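You operate a simulated robot arm through the tools that you are given. There is no shell and no other tool.

You run a simulated robot arm. Do the job below in one go: nothing can be reset, and whatever is moved stays where it is left.

JOB
Move the hard blank from the grey machine's magnet to the teal tray's middle bay.
Fine: push the panel's stop in and switch the magnet off first; switch it on again to hold the other two.
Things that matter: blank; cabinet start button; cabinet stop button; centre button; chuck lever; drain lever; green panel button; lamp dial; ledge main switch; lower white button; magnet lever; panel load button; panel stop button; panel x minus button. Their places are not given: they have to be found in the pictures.

It is judged by the outcome, as a careful person would: the job done as asked, and still so three seconds after it is handed in. It fails if anything else is knocked over, pushed out of place, dropped, spilled or broken.

ROBOT AND FRAMES
A 6-joint arm with a two-finger gripper, fixed in place. Base frame: the origin is at the foot of the arm, x ahead of it, y to its left, z up. Readings come in cm, degrees, newtons and seconds.
It reaches about 129.8 cm from its shoulder. Its first joint turns from -149.0 to 149.0 degrees. Payload 1.57 kg.
The tool frame sits at the grasp point between the pads (the TCP): z along the fingers, y along the line on which they close. The tips reach 2.1 cm beyond it. Largest opening 7 cm; the body of the gripper starts 5 cm behind the TCP.
Orientation is that of the tool frame in the base frame, as a unit quaternion [x, y, z, w]. With the fingers straight down and closing along the base's y, the tool's x points along the base's -x, its y along +y and its z along -z.

CONTROLS
- The arm moves only by the tool play_rows. Its argument "moves" is one flat list of numbers, 7 for each row, row after row: the shift along the tool's x, y, z in mm, then the turn, a rotation vector about the tool's x, y, z in degrees, then the finger opening in mm, from 0 to 70. In form: [dx, dy, dz, ax, ay, az, jaw, dx, dy, dz, ax, ay, az, jaw, ...]. A call has 1 to 20 rows; each row shifts and turns the commanded pose from where the row before left it, along the tool's axes as they then stand. A row lasts 0.2 s, in which the tool goes at most 5 cm and 8.6 degrees; a call with a longer step from one row to the next is refused whole, and so is a gripper value outside its range. Where a pose cannot be reached the arm comes as near as it can. A force on the tool above 90 N (or 10 N above the force at the start of the call, whichever is more), or a blocked arm, ends the call early, and 0.2 s more pass. Each finger halts on what it meets, pressing with about 27 N; the grip force reading is that of the motor and also rises with nothing between the fingers. The clock runs only during rows and for 0.2 s after the last one: add rows that do not move to give the fingers time. The reply holds the time, the measured pose of the TCP, the force on the tool along the base axes, the opening and the grip force, in the units named above and with some noise, with the torque about the TCP (base axes, N m) and any sound that the robot's microphone picked up.
- Cameras (640 x 400 px; columns grow to the right, rows downward): "scene" is fixed at [40.15, 64.82, 162.85]; the picture's right is [0.99, 0.13, 0.00], its down [0.11, -0.89, -0.45] and it looks along [-0.06, 0.44, -0.89] (base axes); focal length 214 px, centre (320, 200). "wrist" rides on the gripper at [7.9, 0.4, -8.1] in the tool frame; the picture's right is [-0.05, 1.00, 0.00], its down [-0.67, -0.04, -0.74] and it looks along [-0.74, -0.04, 0.67] (tool axes); focal length 256 px, centre (320, 200).
- get_image(camera): a new picture of that camera. It takes no simulated time.
- raise_lower(by): slides the trunk up (or, below 0, down) by that many cm; the arm rides with it, the base frame stays. It gives what a move gives, with no picture.
- locate(camera, pixels): for up to 12 pixels [column, row] of the newest picture of that camera ("zoom" is the newest enlarged one), the place [x, y, z] in the base frame of the surface seen there, good to about 0.2 cm. It takes no simulated time.
- close_up(camera, box): a new picture of the part [left, top, right, bottom] of that camera's present view, enlarged. It takes no simulated time.
- hand_in(): hands the job in; it is judged then, once.

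Unless the task says otherwise, let go and move clear before handing in.

The tools are called by a JSON object that holds its "name" and its "arguments". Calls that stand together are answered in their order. play_rows: Moves the arm, as the interface text tells. Its arguments: {"type":"object","properties":{"moves":{"type":"array"}},"required":["moves"]} The other tools are called the same way: raise_lower (by) slides the trunk up or down; get_image (camera) takes a picture; locate (camera, pixels) gives the place of the surface under pixels of a picture; close_up (camera, box) takes an enlarged picture of a part of a camera's view; hand_in () hands the job in.

At the start:

```text
t: 0.0
tool_pos: [39.3, 43.55, 126.38]
orientation: [0.0, 1.0, 0.0, 0.0]
ft_force: [-0.1, 0.4, 0.2]
ft_torque: [0.02, -0.04, -0.02]
grip_width: 7.01
finger_force: 0.1
trunk travel left (down, up): [-94.5, 2.5]
```

scene: 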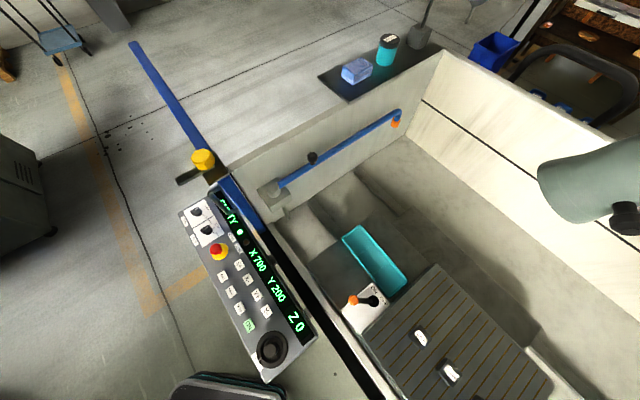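
wrist: 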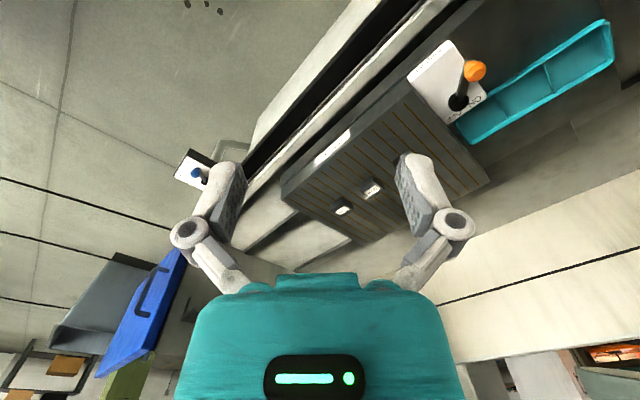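

The first pictures show a panel at scene (245,285) with a red/yellow stop at (218,251), a magnet chuck with lever at (365,300), blanks near (420,338) and (450,372), and a teal tray at (373,258). I'll take enlarged views of these before moving.

{"name": "close_up", "arguments": {"camera": "scene", "box": [170, 180, 330, 390]}}

{"name": "close_up", "arguments": {"camera": "scene", "box": [320, 210, 560, 400]}}

{"name": "close_up", "arguments": {"camera": "wrist", "box": [160, 20, 640, 280]}}

```text
1.90 times, centred on (250, 285) of scene
```

zoom: 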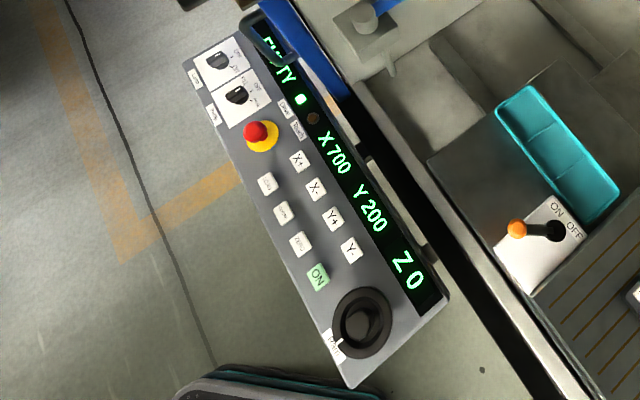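

```text
2.11 times, centred on (440, 305) of scene
```

zoom: 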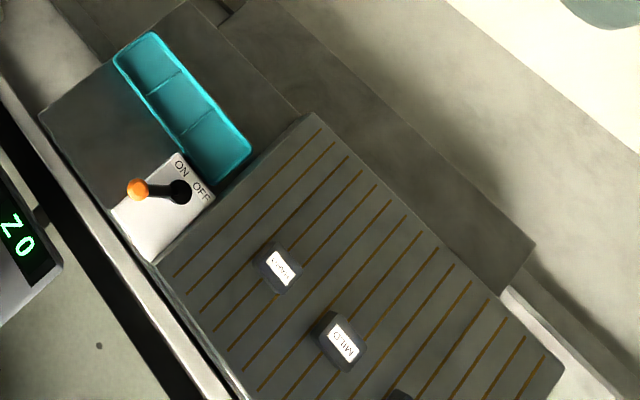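

```text
1.33 times, centred on (400, 150) of wrist
```

zoom: 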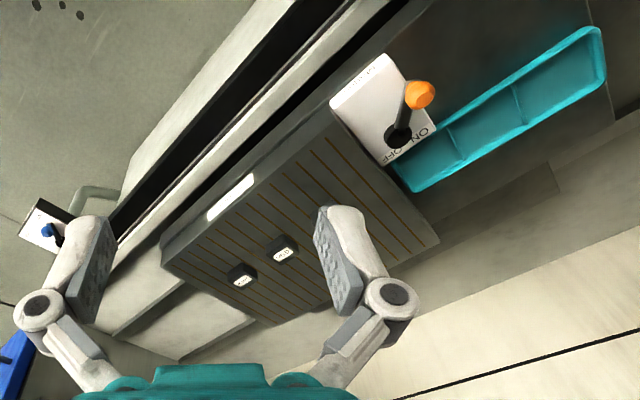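

The chuck shows at least two labelled blanks (one reads "MILD") and a third near zoom (400,395). I'll zoom tighter to read the labels, and get the places of everything.

{"name": "close_up", "arguments": {"camera": "scene", "box": [400, 310, 490, 400]}}

{"name": "close_up", "arguments": {"camera": "wrist", "box": [310, 150, 410, 230]}}

{"name": "close_up", "arguments": {"camera": "scene", "box": [330, 270, 410, 330]}}

{"name": "close_up", "arguments": {"camera": "scene", "box": [175, 190, 255, 270]}}

```text
4.44 times, centred on (445, 355) of scene
```

zoom: 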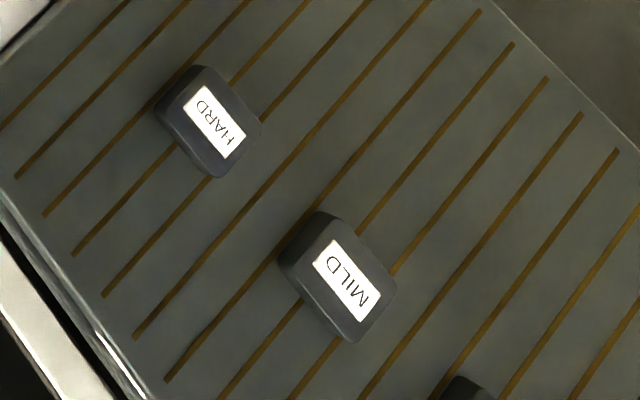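

```text
5.00 times, centred on (360, 190) of wrist
```

zoom: 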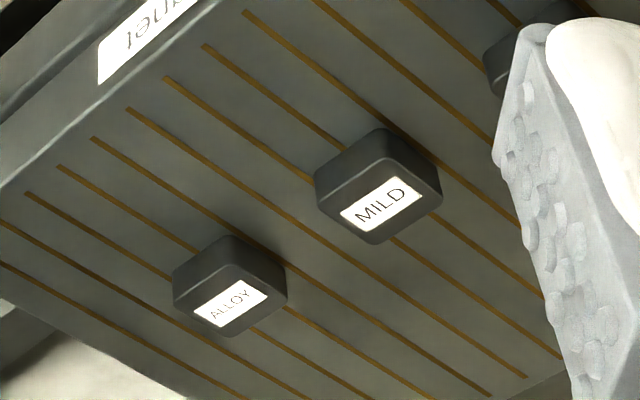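

```text
6.67 times, centred on (370, 300) of scene
```

zoom: 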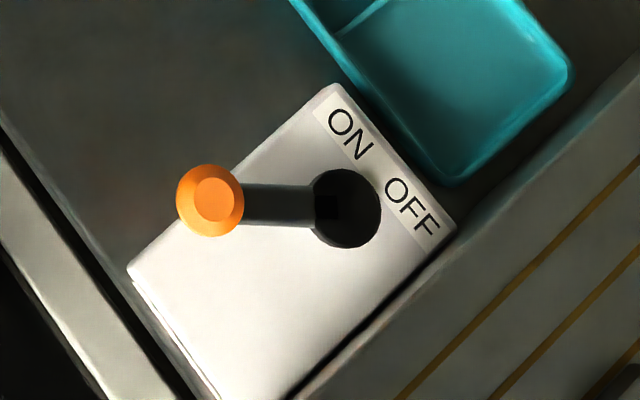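

```text
5.00 times, centred on (215, 230) of scene
```

zoom: 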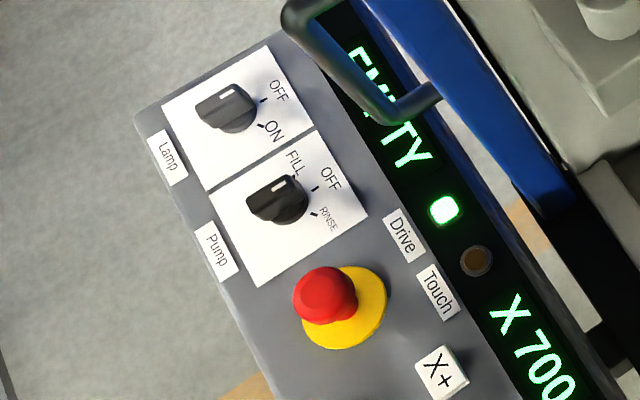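

HARD is at scene (421,338), MILD at (450,372), and ALLOY is further along; the lever by the tray has ON/OFF labels, and the red mushroom with yellow collar is the panel's stop. I'll locate these now.

{"name": "get_image", "arguments": {"camera": "scene"}}

{"name": "locate", "arguments": {"camera": "zoom", "pixels": [[325, 292], [375, 320], [310, 320], [345, 275], [275, 200], [220, 105], [300, 350], [270, 300], [440, 210], [440, 375], [330, 270], [365, 300]]}}

{"name": "close_up", "arguments": {"camera": "scene", "box": [400, 310, 490, 400]}}

{"name": "locate", "arguments": {"camera": "zoom", "pixels": [[214, 122], [207, 87], [243, 137], [225, 157], [184, 104], [195, 65], [262, 125], [347, 280], [326, 245], [380, 293], [350, 180], [100, 160]]}}

{"name": "close_up", "arguments": {"camera": "scene", "box": [330, 270, 410, 330]}}

{"name": "locate", "arguments": {"camera": "zoom", "pixels": [[212, 200], [275, 205], [348, 208], [330, 105], [440, 230], [215, 385], [135, 270], [350, 130], [410, 210], [450, 170], [500, 70], [550, 60]]}}

```text
taken
```

scene: 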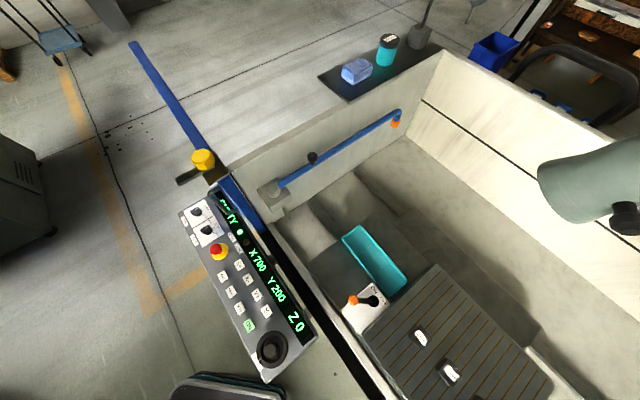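

```text
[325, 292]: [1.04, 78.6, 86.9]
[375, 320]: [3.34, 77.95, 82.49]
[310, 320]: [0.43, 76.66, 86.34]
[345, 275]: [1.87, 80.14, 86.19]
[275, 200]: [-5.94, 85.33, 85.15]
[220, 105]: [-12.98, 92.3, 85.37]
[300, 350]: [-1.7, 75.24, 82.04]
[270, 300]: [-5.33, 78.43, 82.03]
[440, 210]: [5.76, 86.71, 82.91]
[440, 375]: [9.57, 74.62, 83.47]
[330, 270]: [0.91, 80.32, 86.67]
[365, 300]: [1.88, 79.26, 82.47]
```

```text
4.44 times, centred on (445, 355) of scene
```

zoom: 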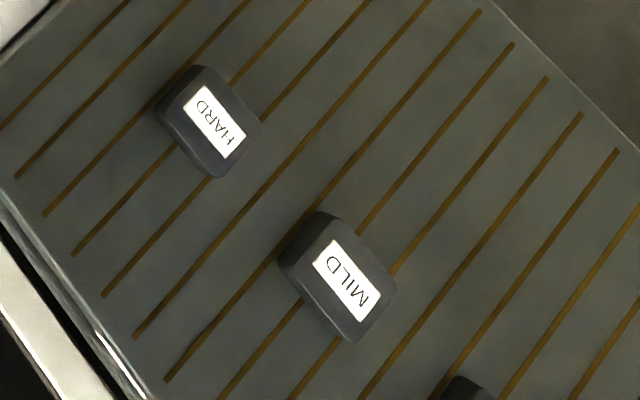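

```text
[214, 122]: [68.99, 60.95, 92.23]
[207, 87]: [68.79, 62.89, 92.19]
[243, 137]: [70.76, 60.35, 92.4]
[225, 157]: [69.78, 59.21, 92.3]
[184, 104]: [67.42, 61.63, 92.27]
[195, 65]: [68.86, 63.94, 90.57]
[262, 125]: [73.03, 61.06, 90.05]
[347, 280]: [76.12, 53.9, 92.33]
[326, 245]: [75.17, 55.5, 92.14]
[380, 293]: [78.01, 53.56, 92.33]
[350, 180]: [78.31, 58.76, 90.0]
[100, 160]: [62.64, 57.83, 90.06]
```

```text
6.67 times, centred on (370, 300) of scene
```

zoom: 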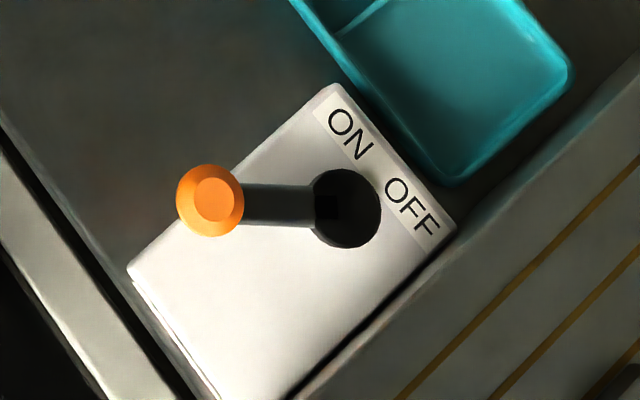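

```text
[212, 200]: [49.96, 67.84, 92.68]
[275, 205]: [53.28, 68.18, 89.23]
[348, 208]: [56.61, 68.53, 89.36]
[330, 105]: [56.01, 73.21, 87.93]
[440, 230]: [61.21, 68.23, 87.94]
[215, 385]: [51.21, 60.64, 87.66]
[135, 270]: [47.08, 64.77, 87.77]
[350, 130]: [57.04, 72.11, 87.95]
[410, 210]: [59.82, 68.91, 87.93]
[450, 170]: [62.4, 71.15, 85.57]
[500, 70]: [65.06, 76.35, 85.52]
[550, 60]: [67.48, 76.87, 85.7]
```

HARD's top centre is at about [69, 61, 92.3] with the chuck face at 90.05; the lever's knob is at [50, 67.8, 92.7] on the ON side and the stop's cap is near [1, 78.6, 86.9]. Next I'll locate the tray, the walls and other obstacles.

{"name": "locate", "arguments": {"camera": "scene", "pixels": [[590, 200], [545, 180], [625, 220], [580, 215], [250, 165], [320, 185], [440, 60], [396, 118], [340, 150], [365, 75], [388, 50], [205, 160]]}}

{"name": "close_up", "arguments": {"camera": "scene", "box": [325, 210, 425, 310]}}

{"name": "close_up", "arguments": {"camera": "scene", "box": [205, 250, 285, 340]}}

{"name": "close_up", "arguments": {"camera": "scene", "box": [520, 100, 640, 300]}}

{"name": "close_up", "arguments": {"camera": "wrist", "box": [380, 10, 620, 160]}}

{"name": "close_up", "arguments": {"camera": "wrist", "box": [160, 120, 260, 200]}}

```text
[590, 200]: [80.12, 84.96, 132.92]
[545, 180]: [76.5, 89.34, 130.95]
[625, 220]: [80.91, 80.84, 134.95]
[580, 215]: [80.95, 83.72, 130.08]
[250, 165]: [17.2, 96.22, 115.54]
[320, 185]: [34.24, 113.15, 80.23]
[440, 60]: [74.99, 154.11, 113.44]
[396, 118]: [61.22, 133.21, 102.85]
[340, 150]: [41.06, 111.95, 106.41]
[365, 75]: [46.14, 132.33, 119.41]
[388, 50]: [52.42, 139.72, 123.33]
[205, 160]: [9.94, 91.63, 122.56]
```

```text
4.00 times, centred on (375, 260) of scene
```

zoom: 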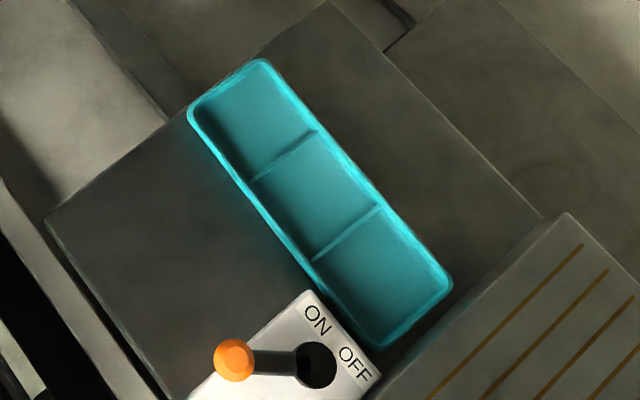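

```text
4.44 times, centred on (245, 295) of scene
```

zoom: 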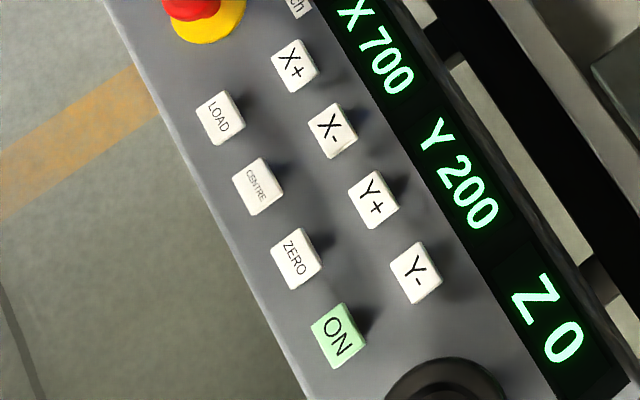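

```text
2.00 times, centred on (580, 200) of scene
```

zoom: 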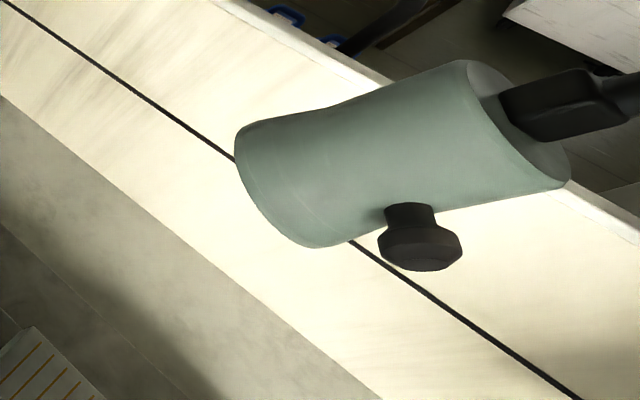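

```text
2.67 times, centred on (500, 85) of wrist
```

zoom: 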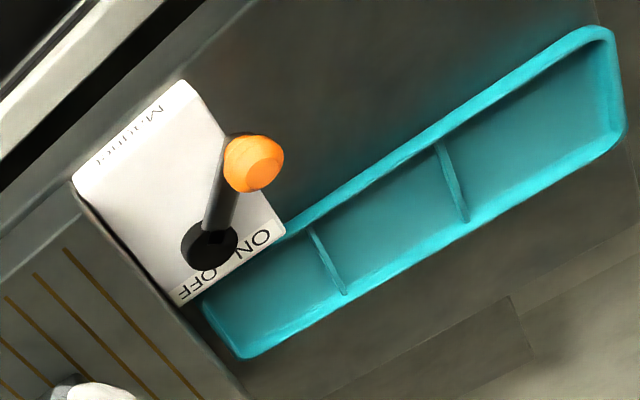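

```text
5.00 times, centred on (210, 160) of wrist
```

zoom: 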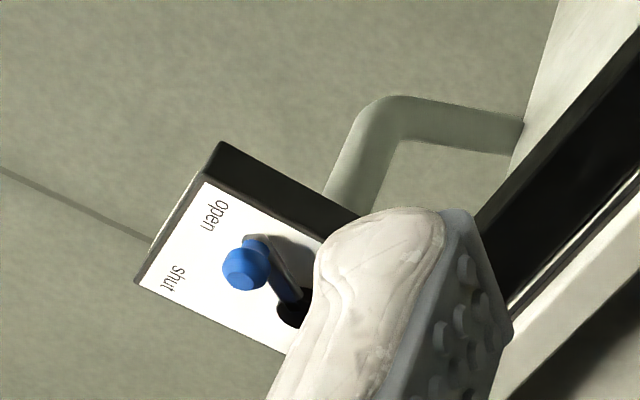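

The lever plate beside the tray reads "Magnet", so that orange-knobbed lever is the magnet lever, while the blue lever (open/shut) is the drain. I'll locate the tray bays and what stands around the panel's stop before moving.

{"name": "close_up", "arguments": {"camera": "scene", "box": [325, 210, 425, 310]}}

{"name": "locate", "arguments": {"camera": "zoom", "pixels": [[318, 195], [255, 182], [318, 133], [317, 258], [380, 208], [285, 215], [345, 170], [195, 108], [262, 63], [450, 285], [380, 345], [385, 280]]}}

{"name": "close_up", "arguments": {"camera": "scene", "box": [165, 130, 285, 270]}}

{"name": "locate", "arguments": {"camera": "zoom", "pixels": [[215, 85], [220, 130], [140, 140], [260, 160], [350, 260], [395, 260], [310, 230], [260, 250], [285, 335], [310, 355], [245, 255], [400, 330]]}}

```text
4.00 times, centred on (375, 260) of scene
```

zoom: 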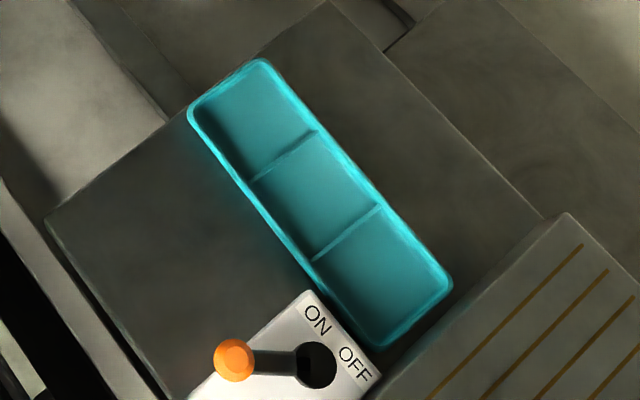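

```text
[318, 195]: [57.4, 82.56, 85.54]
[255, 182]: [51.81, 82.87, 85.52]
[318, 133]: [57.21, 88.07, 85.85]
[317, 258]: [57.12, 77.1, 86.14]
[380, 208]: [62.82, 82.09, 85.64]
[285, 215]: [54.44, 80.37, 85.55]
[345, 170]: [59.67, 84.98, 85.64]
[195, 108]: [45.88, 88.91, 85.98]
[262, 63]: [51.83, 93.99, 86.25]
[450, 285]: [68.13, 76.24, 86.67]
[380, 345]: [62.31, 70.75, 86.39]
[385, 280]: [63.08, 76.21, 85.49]
```

```text
2.86 times, centred on (225, 200) of scene
```

zoom: 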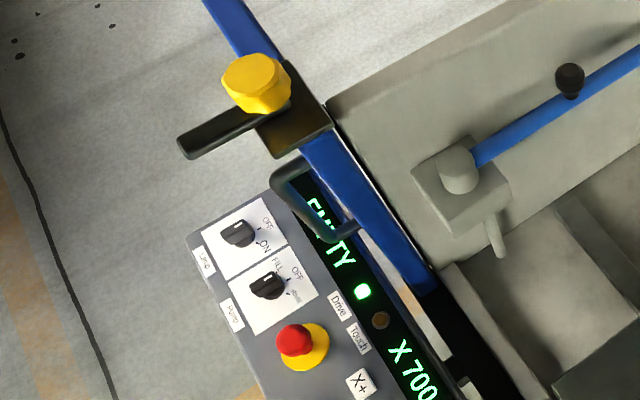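

```text
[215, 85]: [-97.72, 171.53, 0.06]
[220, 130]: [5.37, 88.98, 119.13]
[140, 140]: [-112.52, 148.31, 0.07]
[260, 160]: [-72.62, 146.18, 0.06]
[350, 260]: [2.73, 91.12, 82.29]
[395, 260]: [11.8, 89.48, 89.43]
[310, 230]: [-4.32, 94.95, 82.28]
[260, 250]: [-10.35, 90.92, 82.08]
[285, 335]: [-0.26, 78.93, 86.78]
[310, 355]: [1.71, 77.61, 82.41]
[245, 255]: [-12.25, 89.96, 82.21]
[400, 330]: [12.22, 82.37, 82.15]
```

The cap sits near [0.5, 78.7, 86.9] with the panel face at about 82.3, and a dark/yellow fitting reaches up to z 122 near y 88–95, so I stay short of that. I'll carry the tool at its present height toward a point above the stop.

{"name": "play_rows", "arguments": {"moves": [32.2, 29, 0, 0, 0, 0, 70, 32.2, 29, 0, 0, 0, 0, 70, 32.2, 29, 0, 0, 0, 0, 70, 32.2, 29, 0, 0, 0, 0, 60, 32.2, 29, 0, 0, 0, 0, 40, 32.2, 29, 0, 0, 0, 0, 20]}}

```text
t: 1.4
tool_pos: [19.64, 61.07, 126.32]
orientation: [0.001, 1.0, 0.0, 0.0]
ft_force: [-0.3, 0.1, -0.8]
ft_torque: [0.01, -0.01, 0.01]
grip_width: 2.0
finger_force: 0.1
trunk travel left (down, up): [-94.5, 2.5]
```

The tool is at [19.6, 61.1, 126.3] with no contact. I continue to above the stop, staying at about y 77, and look.

{"name": "play_rows", "arguments": {"moves": [32, 27, 0, 0, 0, 0, 0, 32, 27, 0, 0, 0, 0, 0, 32, 27, 0, 0, 0, 0, 0, 32, 27, 0, 0, 0, 0, 0, 32, 27, 0, 0, 0, 0, 0, 32, 27, 0, 0, 0, 0, 0]}}

{"name": "get_image", "arguments": {"camera": "wrist"}}

{"name": "get_image", "arguments": {"camera": "scene"}}

```text
t: 2.8
tool_pos: [0.73, 76.96, 126.28]
orientation: [0.0, 1.0, 0.0, 0.0]
ft_force: [0.9, 0.3, -0.7]
ft_torque: [-0.02, -0.04, -0.02]
grip_width: 0.01
finger_force: 27.3
trunk travel left (down, up): [-94.5, 2.5]
```

```text
taken
```

wrist: 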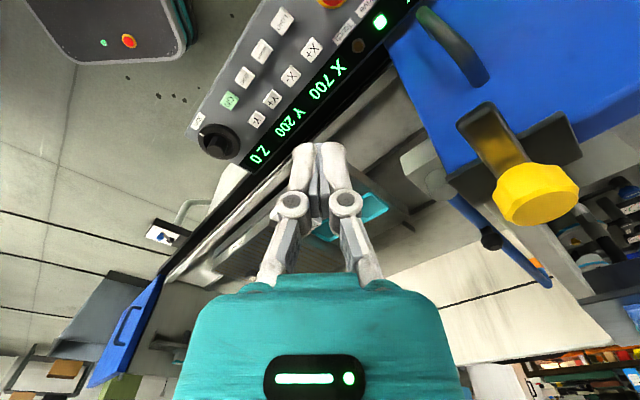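

```text
taken
```

scene: 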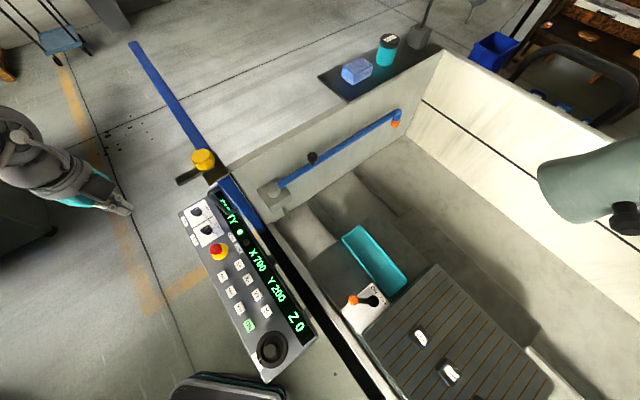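

The wrist view shows the panel at the top, the stop's edge at (330,0), and a yellow knob on a dark bracket at (535,190) to the right. I'll measure those obstacles before lowering.

{"name": "locate", "arguments": {"camera": "wrist", "pixels": [[535, 195], [495, 130], [540, 135], [460, 50], [480, 80], [420, 15], [425, 170], [420, 90], [520, 100], [330, 3], [495, 215], [470, 125]]}}

```text
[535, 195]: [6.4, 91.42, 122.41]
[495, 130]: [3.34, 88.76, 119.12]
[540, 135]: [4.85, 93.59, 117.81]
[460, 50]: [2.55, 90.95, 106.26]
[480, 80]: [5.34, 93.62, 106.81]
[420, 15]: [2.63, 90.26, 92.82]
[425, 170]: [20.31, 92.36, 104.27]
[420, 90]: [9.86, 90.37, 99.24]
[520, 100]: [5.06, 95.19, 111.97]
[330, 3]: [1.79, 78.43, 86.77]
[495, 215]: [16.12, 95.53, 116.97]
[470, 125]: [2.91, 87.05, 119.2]
```

The bracket and knob stay at y ≥ 87 and x ≥ 2.5, so a straight descent at y ≈ 78 is clear. I'll go down to about z 100 and look at the stop.

{"name": "play_rows", "arguments": {"moves": [0, 2, 44, 0, 0, 0, 0, 0, 2, 44, 0, 0, 0, 0, 0, 2, 44, 0, 0, 0, 0, 0, 2, 44, 0, 0, 0, 0, 0, 2, 44, 0, 0, 0, 0, 0, 2, 44, 0, 0, 0, 0]}}

{"name": "get_image", "arguments": {"camera": "wrist"}}

{"name": "get_image", "arguments": {"camera": "scene"}}

```text
t: 4.2
tool_pos: [0.8, 76.87, 126.4]
orientation: [0.0, 1.0, -0.001, 0.0]
ft_force: [0.8, 0.0, 0.1]
ft_torque: [0.01, 0.01, 0.0]
grip_width: 0.0
finger_force: 27.4
out of reach, approached as far as the arm can: row 1, 2, 3, 4, 5, 6
trunk travel left (down, up): [-94.5, 2.5]
```

```text
taken
```

wrist: 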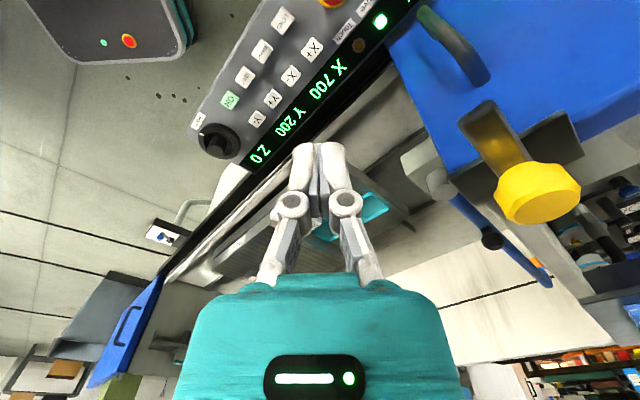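

```text
taken
```

scene: 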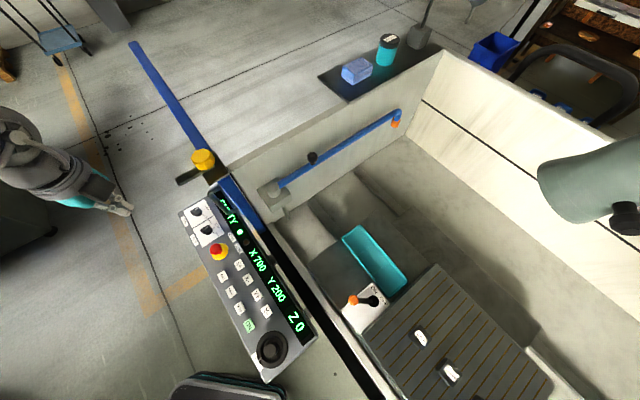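

The reply says every downward row was out of reach: the arm is at its low limit here and stayed at z 126.4. I'll lower the trunk so the arm rides down; 20 cm brings the tool to about z 106, which is still well above the panel.

{"name": "raise_lower", "arguments": {"by": -20}}

{"name": "get_image", "arguments": {"camera": "wrist"}}

{"name": "get_image", "arguments": {"camera": "scene"}}

```text
t: 6.4
tool_pos: [0.78, 76.93, 106.46]
orientation: [0.0, 1.0, 0.0, 0.0]
ft_force: [-0.4, 0.2, 0.0]
ft_torque: [0.0, 0.0, 0.0]
grip_width: 0.02
finger_force: 26.9
trunk travel left (down, up): [-74.5, 22.5]
```

```text
taken
```

wrist: 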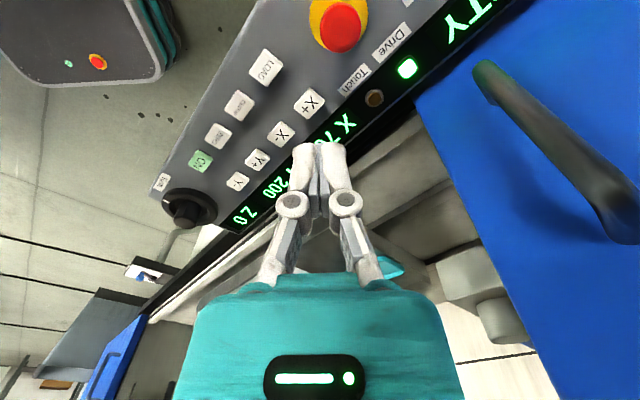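

```text
taken
```

scene: 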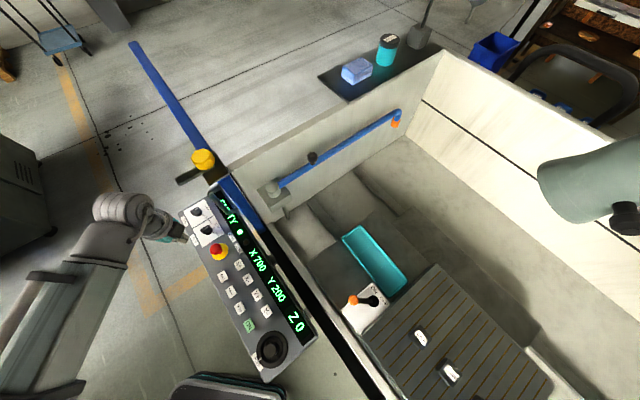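

The stop is now in view at wrist (340,25) and there is no contact. The arm is stretched downward, so I'll lift the tool 24 cm by the arm and then lower the trunk 34 cm to gain room to press.

{"name": "play_rows", "arguments": {"moves": [0, 0, -40, 0, 0, 0, 0, 0, 0, -40, 0, 0, 0, 0, 0, 0, -40, 0, 0, 0, 0, 0, 0, -40, 0, 0, 0, 0, 0, 0, -40, 0, 0, 0, 0, 0, 0, -40, 0, 0, 0, 0]}}

```text
t: 7.8
tool_pos: [0.74, 76.89, 106.51]
orientation: [0.0, 1.0, 0.0, 0.0]
ft_force: [0.1, 0.6, 0.9]
ft_torque: [-0.04, 0.04, -0.02]
grip_width: 0.0
finger_force: 27.1
out of reach, approached as far as the arm can: row 1, 2, 3, 4, 5, 6
trunk travel left (down, up): [-74.5, 22.5]
```

The tool hasn't moved; the commanded pose probably ran ahead during the unreachable descent (now about z 104, under the 106.5 limit). I'll raise further in small rows and see if it starts to follow.

{"name": "play_rows", "arguments": {"moves": [0, 0, -30, 0, 0, 0, 0, 0, 0, -30, 0, 0, 0, 0, 0, 0, -30, 0, 0, 0, 0]}}

```text
t: 8.6
tool_pos: [0.82, 76.82, 106.37]
orientation: [0.0, 1.0, 0.0, -0.001]
ft_force: [0.2, 0.0, 0.3]
ft_torque: [0.03, 0.0, 0.0]
grip_width: 0.01
finger_force: 27.1
out of reach, approached as far as the arm can: row 1, 2, 3
trunk travel left (down, up): [-74.5, 22.5]
```

Rising is also reported unreachable, so the limit is probably a joint (the wrist yaw turned against the first joint as the arm swung round to 90°) rather than distance. I'll test this by turning the tool a few degrees back about its own z, without shifting it.

{"name": "play_rows", "arguments": {"moves": [0, 0, 0, 0, 0, -8, 0, 0, 0, 0, 0, 0, -8, 0]}}

```text
t: 9.2
tool_pos: [0.66, 76.84, 106.37]
orientation: [-0.139, 0.99, 0.0, 0.001]
ft_force: [-0.8, 0.1, -0.2]
ft_torque: [0.01, -0.02, -0.02]
grip_width: 0.0
finger_force: 27.3
trunk travel left (down, up): [-74.5, 22.5]
```

The turn was accepted and the pose held, so the wrist yaw was the limit. Now I'll turn it some more and then try a raise, to confirm the arm moves freely again.

{"name": "play_rows", "arguments": {"moves": [0, 0, 0, 0, 0, -8, 0, 0, 0, 0, 0, 0, -8, 0, 0, 0, 0, 0, 0, -8, 0, 0, 0, -20, 0, 0, 0, 0, 0, 0, -20, 0, 0, 0, 0]}}

{"name": "get_image", "arguments": {"camera": "wrist"}}

{"name": "get_image", "arguments": {"camera": "scene"}}

```text
t: 10.4
tool_pos: [0.81, 76.8, 106.37]
orientation: [-0.343, 0.939, -0.001, 0.0]
ft_force: [0.9, 0.4, 0.0]
ft_torque: [0.0, -0.03, 0.01]
grip_width: 0.0
finger_force: 26.6
out of reach, approached as far as the arm can: row 4, 5
trunk travel left (down, up): [-74.5, 22.5]
```

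```text
taken
```

wrist: 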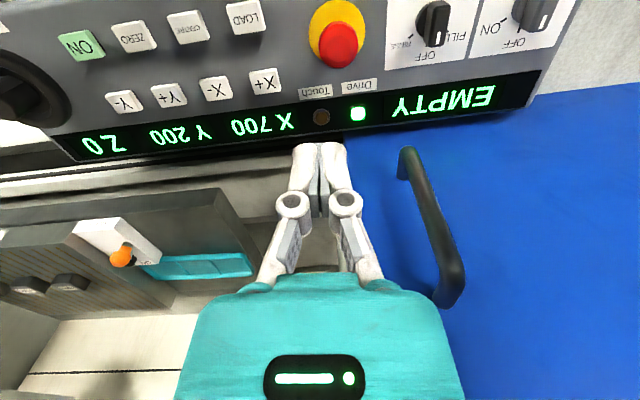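

```text
taken
```

scene: 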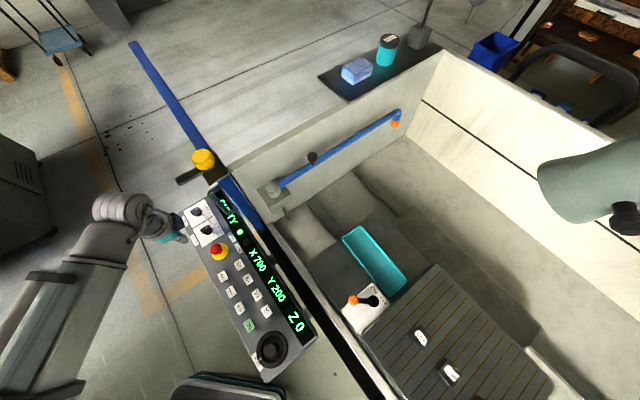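

Turning works but vertical moves don't, and the picture shows the stop clearly at wrist (338,42). I'll test pulling back toward the base by a few centimetres to see whether horizontal stretch is the limit.

{"name": "play_rows", "arguments": {"moves": [19, -23, 0, 0, 0, 0, 0, 0, 0, -20, 0, 0, 0, 0]}}

```text
t: 11.0
tool_pos: [0.98, 73.99, 106.51]
orientation: [-0.343, 0.94, 0.0, 0.0]
ft_force: [0.0, -0.2, -0.8]
ft_torque: [0.03, 0.0, 0.02]
grip_width: 0.01
finger_force: 26.6
out of reach, approached as far as the arm can: row 2
trunk travel left (down, up): [-74.5, 22.5]
```

The pull-back of 3 cm worked but the following 2 cm rise didn't. I'll test a small descent and a small tilt here, well clear of everything.

{"name": "play_rows", "arguments": {"moves": [0, 0, 10, 0, 0, 0, 0]}}

{"name": "play_rows", "arguments": {"moves": [0, 0, -5, 0, 0, 0, 0]}}

{"name": "play_rows", "arguments": {"moves": [0, 0, 0, 0, 4, 0, 0]}}

```text
t: 11.4
tool_pos: [0.93, 74.06, 106.45]
orientation: [-0.341, 0.94, -0.001, 0.0]
ft_force: [-0.9, 0.4, 0.6]
ft_torque: [0.01, 0.03, 0.0]
grip_width: 0.0
finger_force: 27.1
out of reach, approached as far as the arm can: row 1
trunk travel left (down, up): [-74.5, 22.5]
```

```text
t: 11.8
tool_pos: [1.09, 73.9, 106.41]
orientation: [-0.342, 0.94, 0.0, 0.0]
ft_force: [-0.2, 0.1, -0.5]
ft_torque: [-0.01, -0.03, -0.04]
grip_width: 0.0
finger_force: 27.3
out of reach, approached as far as the arm can: row 1
trunk travel left (down, up): [-74.5, 22.5]
```

```text
t: 12.2
tool_pos: [0.92, 73.94, 106.37]
orientation: [-0.341, 0.939, -0.012, -0.032]
ft_force: [-0.4, -0.8, 0.4]
ft_torque: [0.01, -0.01, -0.01]
grip_width: 0.01
finger_force: 27.6
trunk travel left (down, up): [-74.5, 22.5]
```

Horizontal shifts and turns work, but even 5 mm vertically is refused, so heights will have to come from the trunk. I'll undo the 4° tilt and take a fresh wrist picture to fix the stop's centre.

{"name": "play_rows", "arguments": {"moves": [0, 0, 0, 0, -4, 0, 0]}}

{"name": "close_up", "arguments": {"camera": "wrist", "box": [280, 0, 400, 90]}}

{"name": "locate", "arguments": {"camera": "zoom", "pixels": [[300, 130], [250, 130], [350, 130], [300, 180], [300, 80], [300, 40], [200, 100], [420, 100]]}}

```text
t: 12.6
tool_pos: [0.87, 73.95, 106.4]
orientation: [-0.341, 0.94, -0.001, 0.0]
ft_force: [-1.1, -0.9, 1.1]
ft_torque: [0.03, -0.01, -0.02]
grip_width: 0.0
finger_force: 26.5
trunk travel left (down, up): [-74.5, 22.5]
```

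```text
4.44 times, centred on (340, 45) of wrist
```

zoom: 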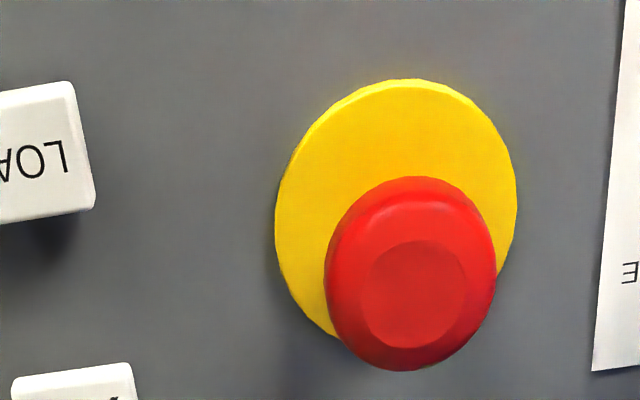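

```text
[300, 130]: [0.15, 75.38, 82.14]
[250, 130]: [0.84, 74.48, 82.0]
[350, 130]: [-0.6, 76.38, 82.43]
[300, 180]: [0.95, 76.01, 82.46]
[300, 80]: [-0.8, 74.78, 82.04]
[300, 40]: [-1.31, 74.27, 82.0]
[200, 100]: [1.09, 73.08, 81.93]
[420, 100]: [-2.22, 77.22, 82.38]
```

The cap's flat face is centred at zoom (413,295) and its collar at (397,212). I'll locate those exactly.

{"name": "locate", "arguments": {"camera": "zoom", "pixels": [[413, 295], [375, 295], [450, 295], [413, 255], [413, 335], [335, 290], [490, 270], [410, 185], [280, 220], [513, 190], [400, 90], [560, 200]]}}

```text
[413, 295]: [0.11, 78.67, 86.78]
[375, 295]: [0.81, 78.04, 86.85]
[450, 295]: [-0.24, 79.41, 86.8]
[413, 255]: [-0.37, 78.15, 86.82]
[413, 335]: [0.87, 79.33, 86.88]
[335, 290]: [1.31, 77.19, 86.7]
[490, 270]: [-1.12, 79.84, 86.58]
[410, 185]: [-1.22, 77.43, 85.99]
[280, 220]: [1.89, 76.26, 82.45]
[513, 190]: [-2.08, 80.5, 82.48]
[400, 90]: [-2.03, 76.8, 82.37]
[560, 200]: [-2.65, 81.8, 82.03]
```

The cap's centre is about [0.15, 78.65, 86.85]. I'll shift over it horizontally (still 17 cm above) and check the reading.

{"name": "play_rows", "arguments": {"moves": [-12.2, 20.4, 0, 0, 0, 0, 0, -12.2, 20.4, 0, 0, 0, 0, 0]}}

{"name": "get_image", "arguments": {"camera": "scene"}}

{"name": "get_image", "arguments": {"camera": "wrist"}}

```text
t: 13.2
tool_pos: [-0.14, 78.71, 106.42]
orientation: [-0.342, 0.94, 0.0, -0.001]
ft_force: [0.5, 0.4, 0.1]
ft_torque: [-0.01, 0.02, 0.01]
grip_width: 0.0
finger_force: 26.9
trunk travel left (down, up): [-74.5, 22.5]
```

```text
taken
```

scene: 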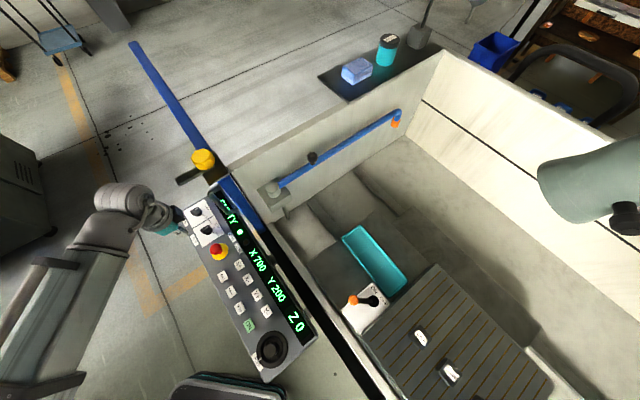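

```text
taken
```

wrist: 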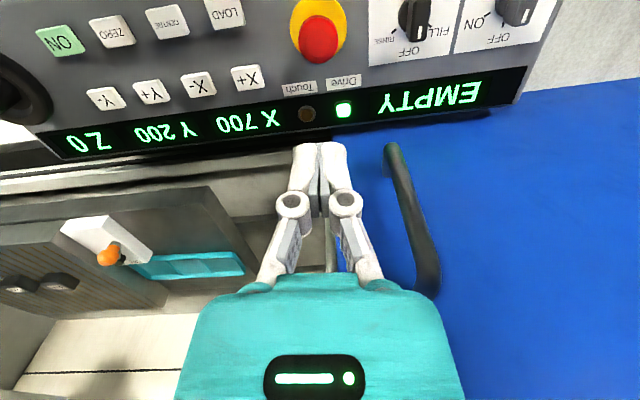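

The tool is over the stop at [-0.1, 78.7]. I'll lower the trunk 13 cm, which leaves the tips roughly 4.4 cm above the cap, and look again.

{"name": "raise_lower", "arguments": {"by": -13}}

{"name": "get_image", "arguments": {"camera": "wrist"}}

{"name": "get_image", "arguments": {"camera": "scene"}}

```text
t: 14.8
tool_pos: [-0.1, 78.61, 93.44]
orientation: [-0.343, 0.939, 0.0, 0.0]
ft_force: [0.3, 0.6, 0.5]
ft_torque: [0.01, -0.01, -0.01]
grip_width: 0.0
finger_force: 27.2
trunk travel left (down, up): [-61.5, 35.5]
```

```text
taken
```

wrist: 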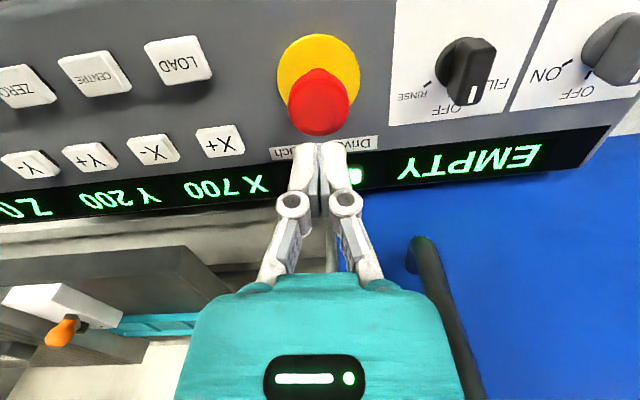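

```text
taken
```

scene: 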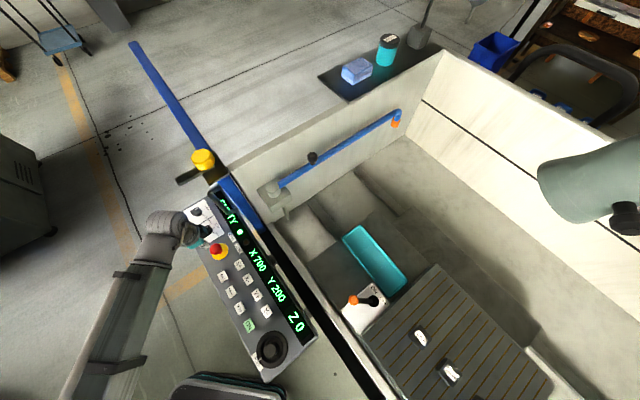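

The cap sits at wrist (320,103), straight under the fingertips. I'll check the height of the forearm versus the cabinet below it before going lower.

{"name": "locate", "arguments": {"camera": "scene", "pixels": [[165, 235], [175, 215], [130, 290], [110, 350], [95, 390], [230, 385], [200, 390], [270, 350], [300, 380], [195, 240], [150, 260], [190, 225]]}}

{"name": "close_up", "arguments": {"camera": "scene", "box": [60, 180, 300, 400]}}

```text
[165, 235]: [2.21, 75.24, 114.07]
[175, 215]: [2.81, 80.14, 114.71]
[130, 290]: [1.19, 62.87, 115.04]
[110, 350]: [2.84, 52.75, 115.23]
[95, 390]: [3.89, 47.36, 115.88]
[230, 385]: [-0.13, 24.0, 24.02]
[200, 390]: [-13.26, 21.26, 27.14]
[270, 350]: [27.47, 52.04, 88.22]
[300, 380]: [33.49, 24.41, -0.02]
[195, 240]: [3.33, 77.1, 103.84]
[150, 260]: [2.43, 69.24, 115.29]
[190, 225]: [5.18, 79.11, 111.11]
```

```text
1.82 times, centred on (180, 290) of scene
```

zoom: 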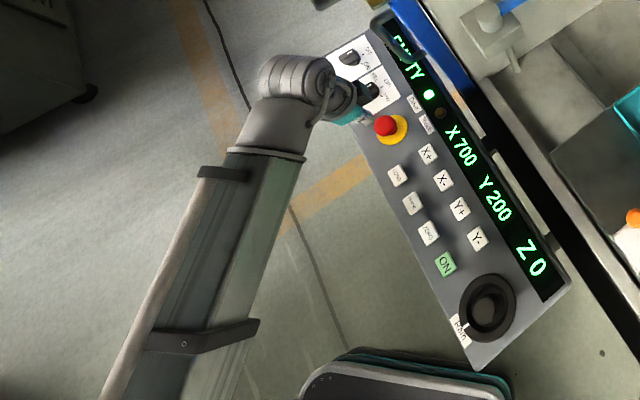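

The forearm rides level at about z 115 (22 cm above the tool), well clear of the panel and the cabinet at z 24. The tips are about 4.5 cm over the cap; I'll lower 4 cm, then press in small steps while watching force and sound.

{"name": "raise_lower", "arguments": {"by": -4}}

{"name": "close_up", "arguments": {"camera": "wrist", "box": [240, 60, 400, 200]}}

```text
t: 15.6
tool_pos: [-0.1, 78.64, 89.43]
orientation: [-0.342, 0.94, 0.0, 0.0]
ft_force: [-1.1, 0.8, -0.1]
ft_torque: [-0.01, 0.02, 0.0]
grip_width: 0.01
finger_force: 27.2
trunk travel left (down, up): [-57.5, 39.5]
```

```text
2.86 times, centred on (320, 130) of wrist
```

zoom: 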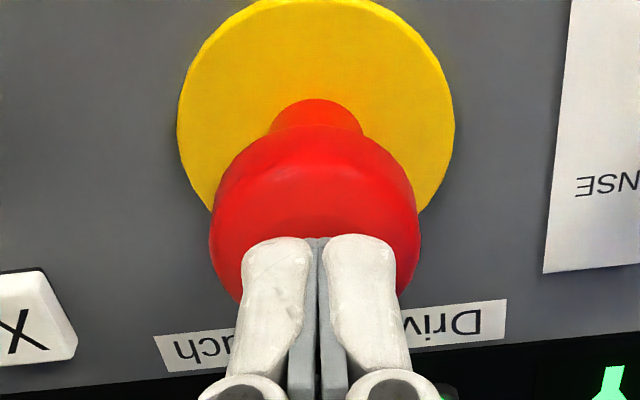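

The tips hang just above the cap's middle, with no force yet. I'll lower in small steps to press it.

{"name": "raise_lower", "arguments": {"by": -0.6}}

{"name": "raise_lower", "arguments": {"by": -0.3}}

```text
t: 16.1
tool_pos: [-0.07, 78.66, 88.83]
orientation: [-0.342, 0.94, -0.001, 0.0]
ft_force: [-0.3, 0.6, 0.2]
ft_torque: [0.01, -0.02, -0.04]
grip_width: 0.01
finger_force: 27.0
trunk travel left (down, up): [-56.9, 40.1]
```

```text
t: 16.6
tool_pos: [-0.11, 78.58, 88.52]
orientation: [-0.342, 0.94, 0.0, 0.0]
ft_force: [-0.8, 1.1, 0.4]
ft_torque: [-0.03, 0.0, 0.01]
grip_width: 0.0
finger_force: 27.0
trunk travel left (down, up): [-56.6, 40.4]
```

No force yet at z 88.5. I'll continue in 0.3 cm steps.

{"name": "raise_lower", "arguments": {"by": -0.3}}

{"name": "close_up", "arguments": {"camera": "wrist", "box": [240, 60, 400, 200]}}

```text
t: 17.2
tool_pos: [-0.07, 78.59, 88.27]
orientation: [-0.342, 0.94, 0.0, 0.0]
ft_force: [0.5, -0.3, 0.3]
ft_torque: [0.0, 0.0, 0.03]
grip_width: 0.0
finger_force: 27.0
trunk travel left (down, up): [-56.3, 40.7]
```

```text
2.86 times, centred on (320, 130) of wrist
```

zoom: 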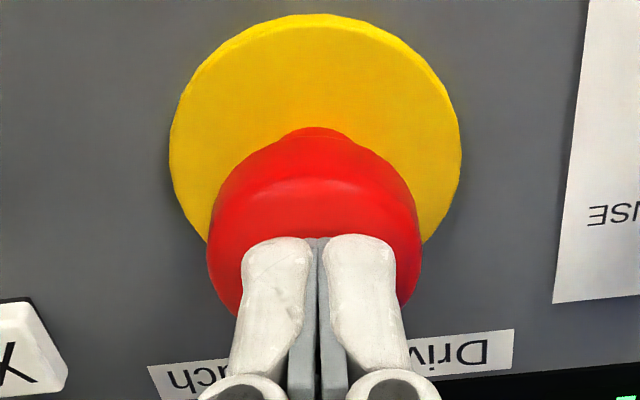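

The neck under the cap looks shorter than before, though force still reads about zero. I'll go on another 0.3 cm and compare.

{"name": "raise_lower", "arguments": {"by": -0.3}}

{"name": "close_up", "arguments": {"camera": "scene", "box": [185, 220, 265, 270]}}

{"name": "close_up", "arguments": {"camera": "wrist", "box": [240, 60, 400, 200]}}

```text
t: 17.7
tool_pos: [-0.11, 78.66, 87.96]
orientation: [-0.342, 0.94, 0.0, 0.0]
ft_force: [-0.2, 1.6, 6.9]
ft_torque: [0.04, -0.05, -0.01]
grip_width: 0.0
finger_force: 26.7
trunk travel left (down, up): [-56.0, 41.0]
```

```text
8.00 times, centred on (225, 245) of scene
```

zoom: 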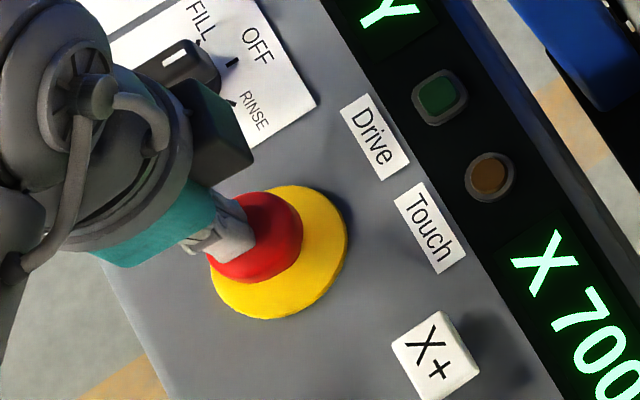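

```text
2.86 times, centred on (320, 130) of wrist
```

zoom: 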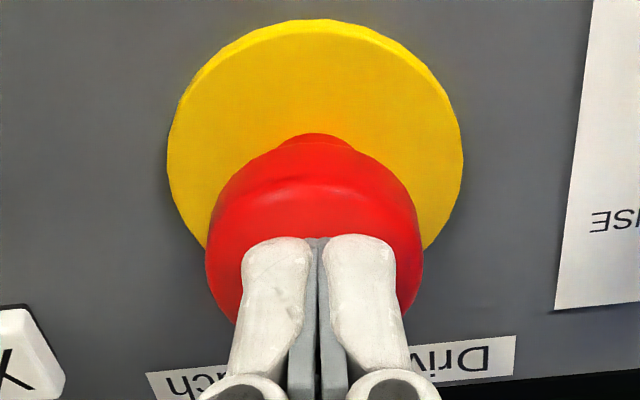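

The green "Drive" lamp beside the display (zoom (437,97)) has gone dark and the force has risen to 7 N, so the stop has gone in. One more 0.15 cm to be sure of the latch, then I'll come up and check it stays in.

{"name": "raise_lower", "arguments": {"by": -0.15}}

{"name": "raise_lower", "arguments": {"by": 6}}

{"name": "close_up", "arguments": {"camera": "scene", "box": [185, 220, 265, 270]}}

{"name": "get_image", "arguments": {"camera": "wrist"}}

```text
t: 18.2
tool_pos: [-0.01, 78.65, 87.88]
orientation: [-0.342, 0.94, 0.001, 0.0]
ft_force: [0.4, 8.4, 24.5]
ft_torque: [0.25, -0.12, 0.02]
grip_width: 0.62
finger_force: 28.9
trunk travel left (down, up): [-55.9, 41.1]
```

```text
t: 19.2
tool_pos: [-0.1, 78.65, 93.87]
orientation: [-0.341, 0.94, -0.001, -0.001]
ft_force: [-0.1, 0.5, -0.1]
ft_torque: [-0.03, 0.0, 0.01]
grip_width: 0.02
finger_force: 28.6
trunk travel left (down, up): [-61.9, 35.1]
```

```text
8.00 times, centred on (225, 245) of scene
```

zoom: 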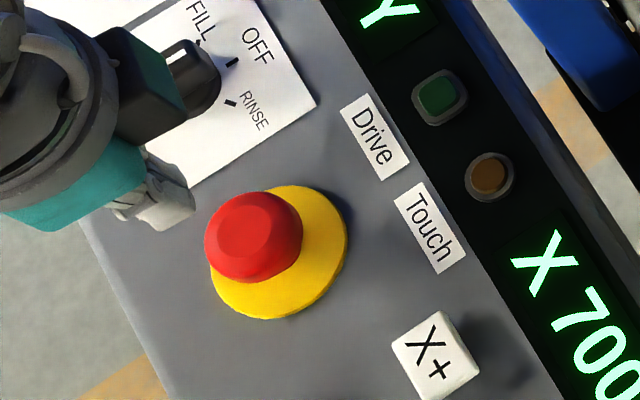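

```text
taken
```

wrist: 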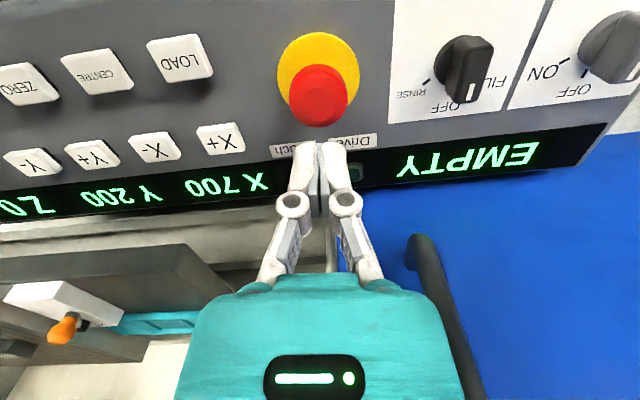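

The cap now sits lower on its collar and the Drive lamp stays dark with the fingers off it. I'll verify the cap's height.

{"name": "close_up", "arguments": {"camera": "wrist", "box": [260, 20, 380, 140]}}

{"name": "locate", "arguments": {"camera": "zoom", "pixels": [[310, 250], [310, 230], [290, 240], [330, 240], [240, 90]]}}

```text
3.33 times, centred on (320, 80) of wrist
```

zoom: 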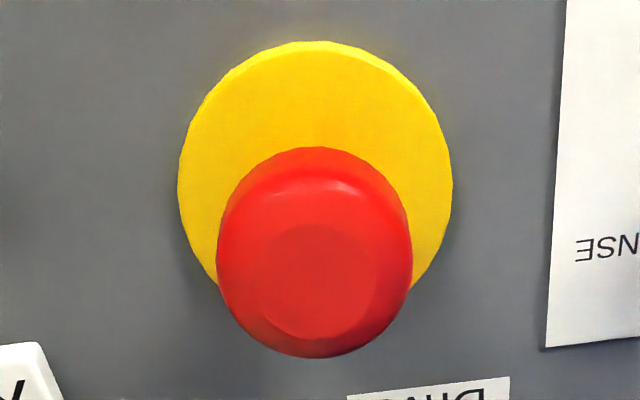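

```text
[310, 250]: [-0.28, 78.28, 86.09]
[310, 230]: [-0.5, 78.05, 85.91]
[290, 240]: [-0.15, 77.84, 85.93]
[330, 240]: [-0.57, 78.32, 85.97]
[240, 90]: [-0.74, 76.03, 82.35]
```

The cap is latched about 0.85 cm lower (86.0 against 86.85) and the lamp is out, so the stop is in. I'll raise the trunk 8 cm and swing toward the magnet lever for a closer view.

{"name": "raise_lower", "arguments": {"by": 8.5}}

{"name": "play_rows", "arguments": {"moves": [-17.7, -42.8, 0, 0, 0, 0, 0, -17.7, -42.8, 0, 0, 0, 0, 0, -17.7, -42.8, 0, 0, 0, 0, 0, -17.7, -42.8, 0, 0, 0, 0, 0, -17.7, -42.8, 0, 0, 0, 0, 0, -17.7, -42.8, 0, 0, 0, 0, 0, -17.7, -42.8, 0, 0, 0, 0, 0, -17.7, -42.8, 0, 0, 0, 0, 0, -17.7, -42.8, 0, 0, 0, 0, 0, -17.7, -42.8, 0, 0, 0, 0, 0, -17.7, -42.8, 0, 0, 0, 0, 0]}}

{"name": "get_image", "arguments": {"camera": "wrist"}}

{"name": "get_image", "arguments": {"camera": "scene"}}

```text
t: 20.4
tool_pos: [-0.01, 78.79, 102.19]
orientation: [-0.341, 0.94, 0.0, 0.0]
ft_force: [-0.1, 0.0, 0.6]
ft_torque: [0.0, -0.03, -0.01]
grip_width: 0.02
finger_force: 28.3
trunk travel left (down, up): [-70.4, 26.6]
```

```text
t: 22.8
tool_pos: [45.1, 55.2, 102.32]
orientation: [-0.342, 0.94, 0.0, -0.001]
ft_force: [0.7, 0.2, 0.1]
ft_torque: [0.01, 0.0, -0.02]
grip_width: 0.01
finger_force: 28.7
trunk travel left (down, up): [-70.4, 26.6]
```

```text
taken
```

wrist: 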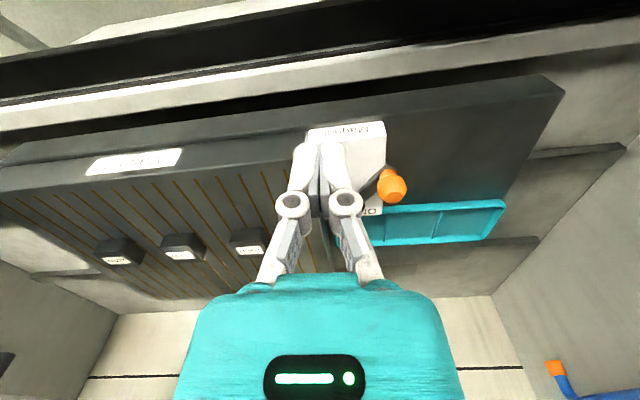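

```text
taken
```

scene: 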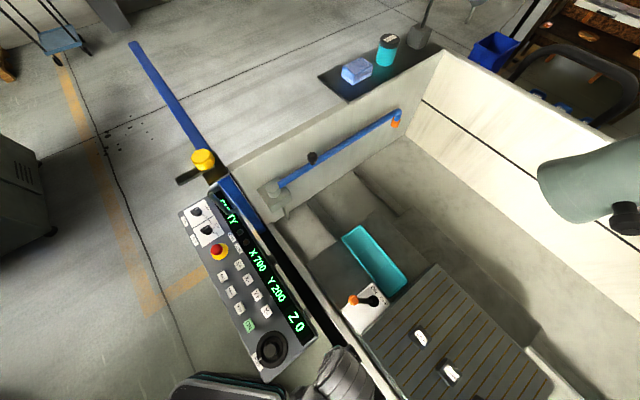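

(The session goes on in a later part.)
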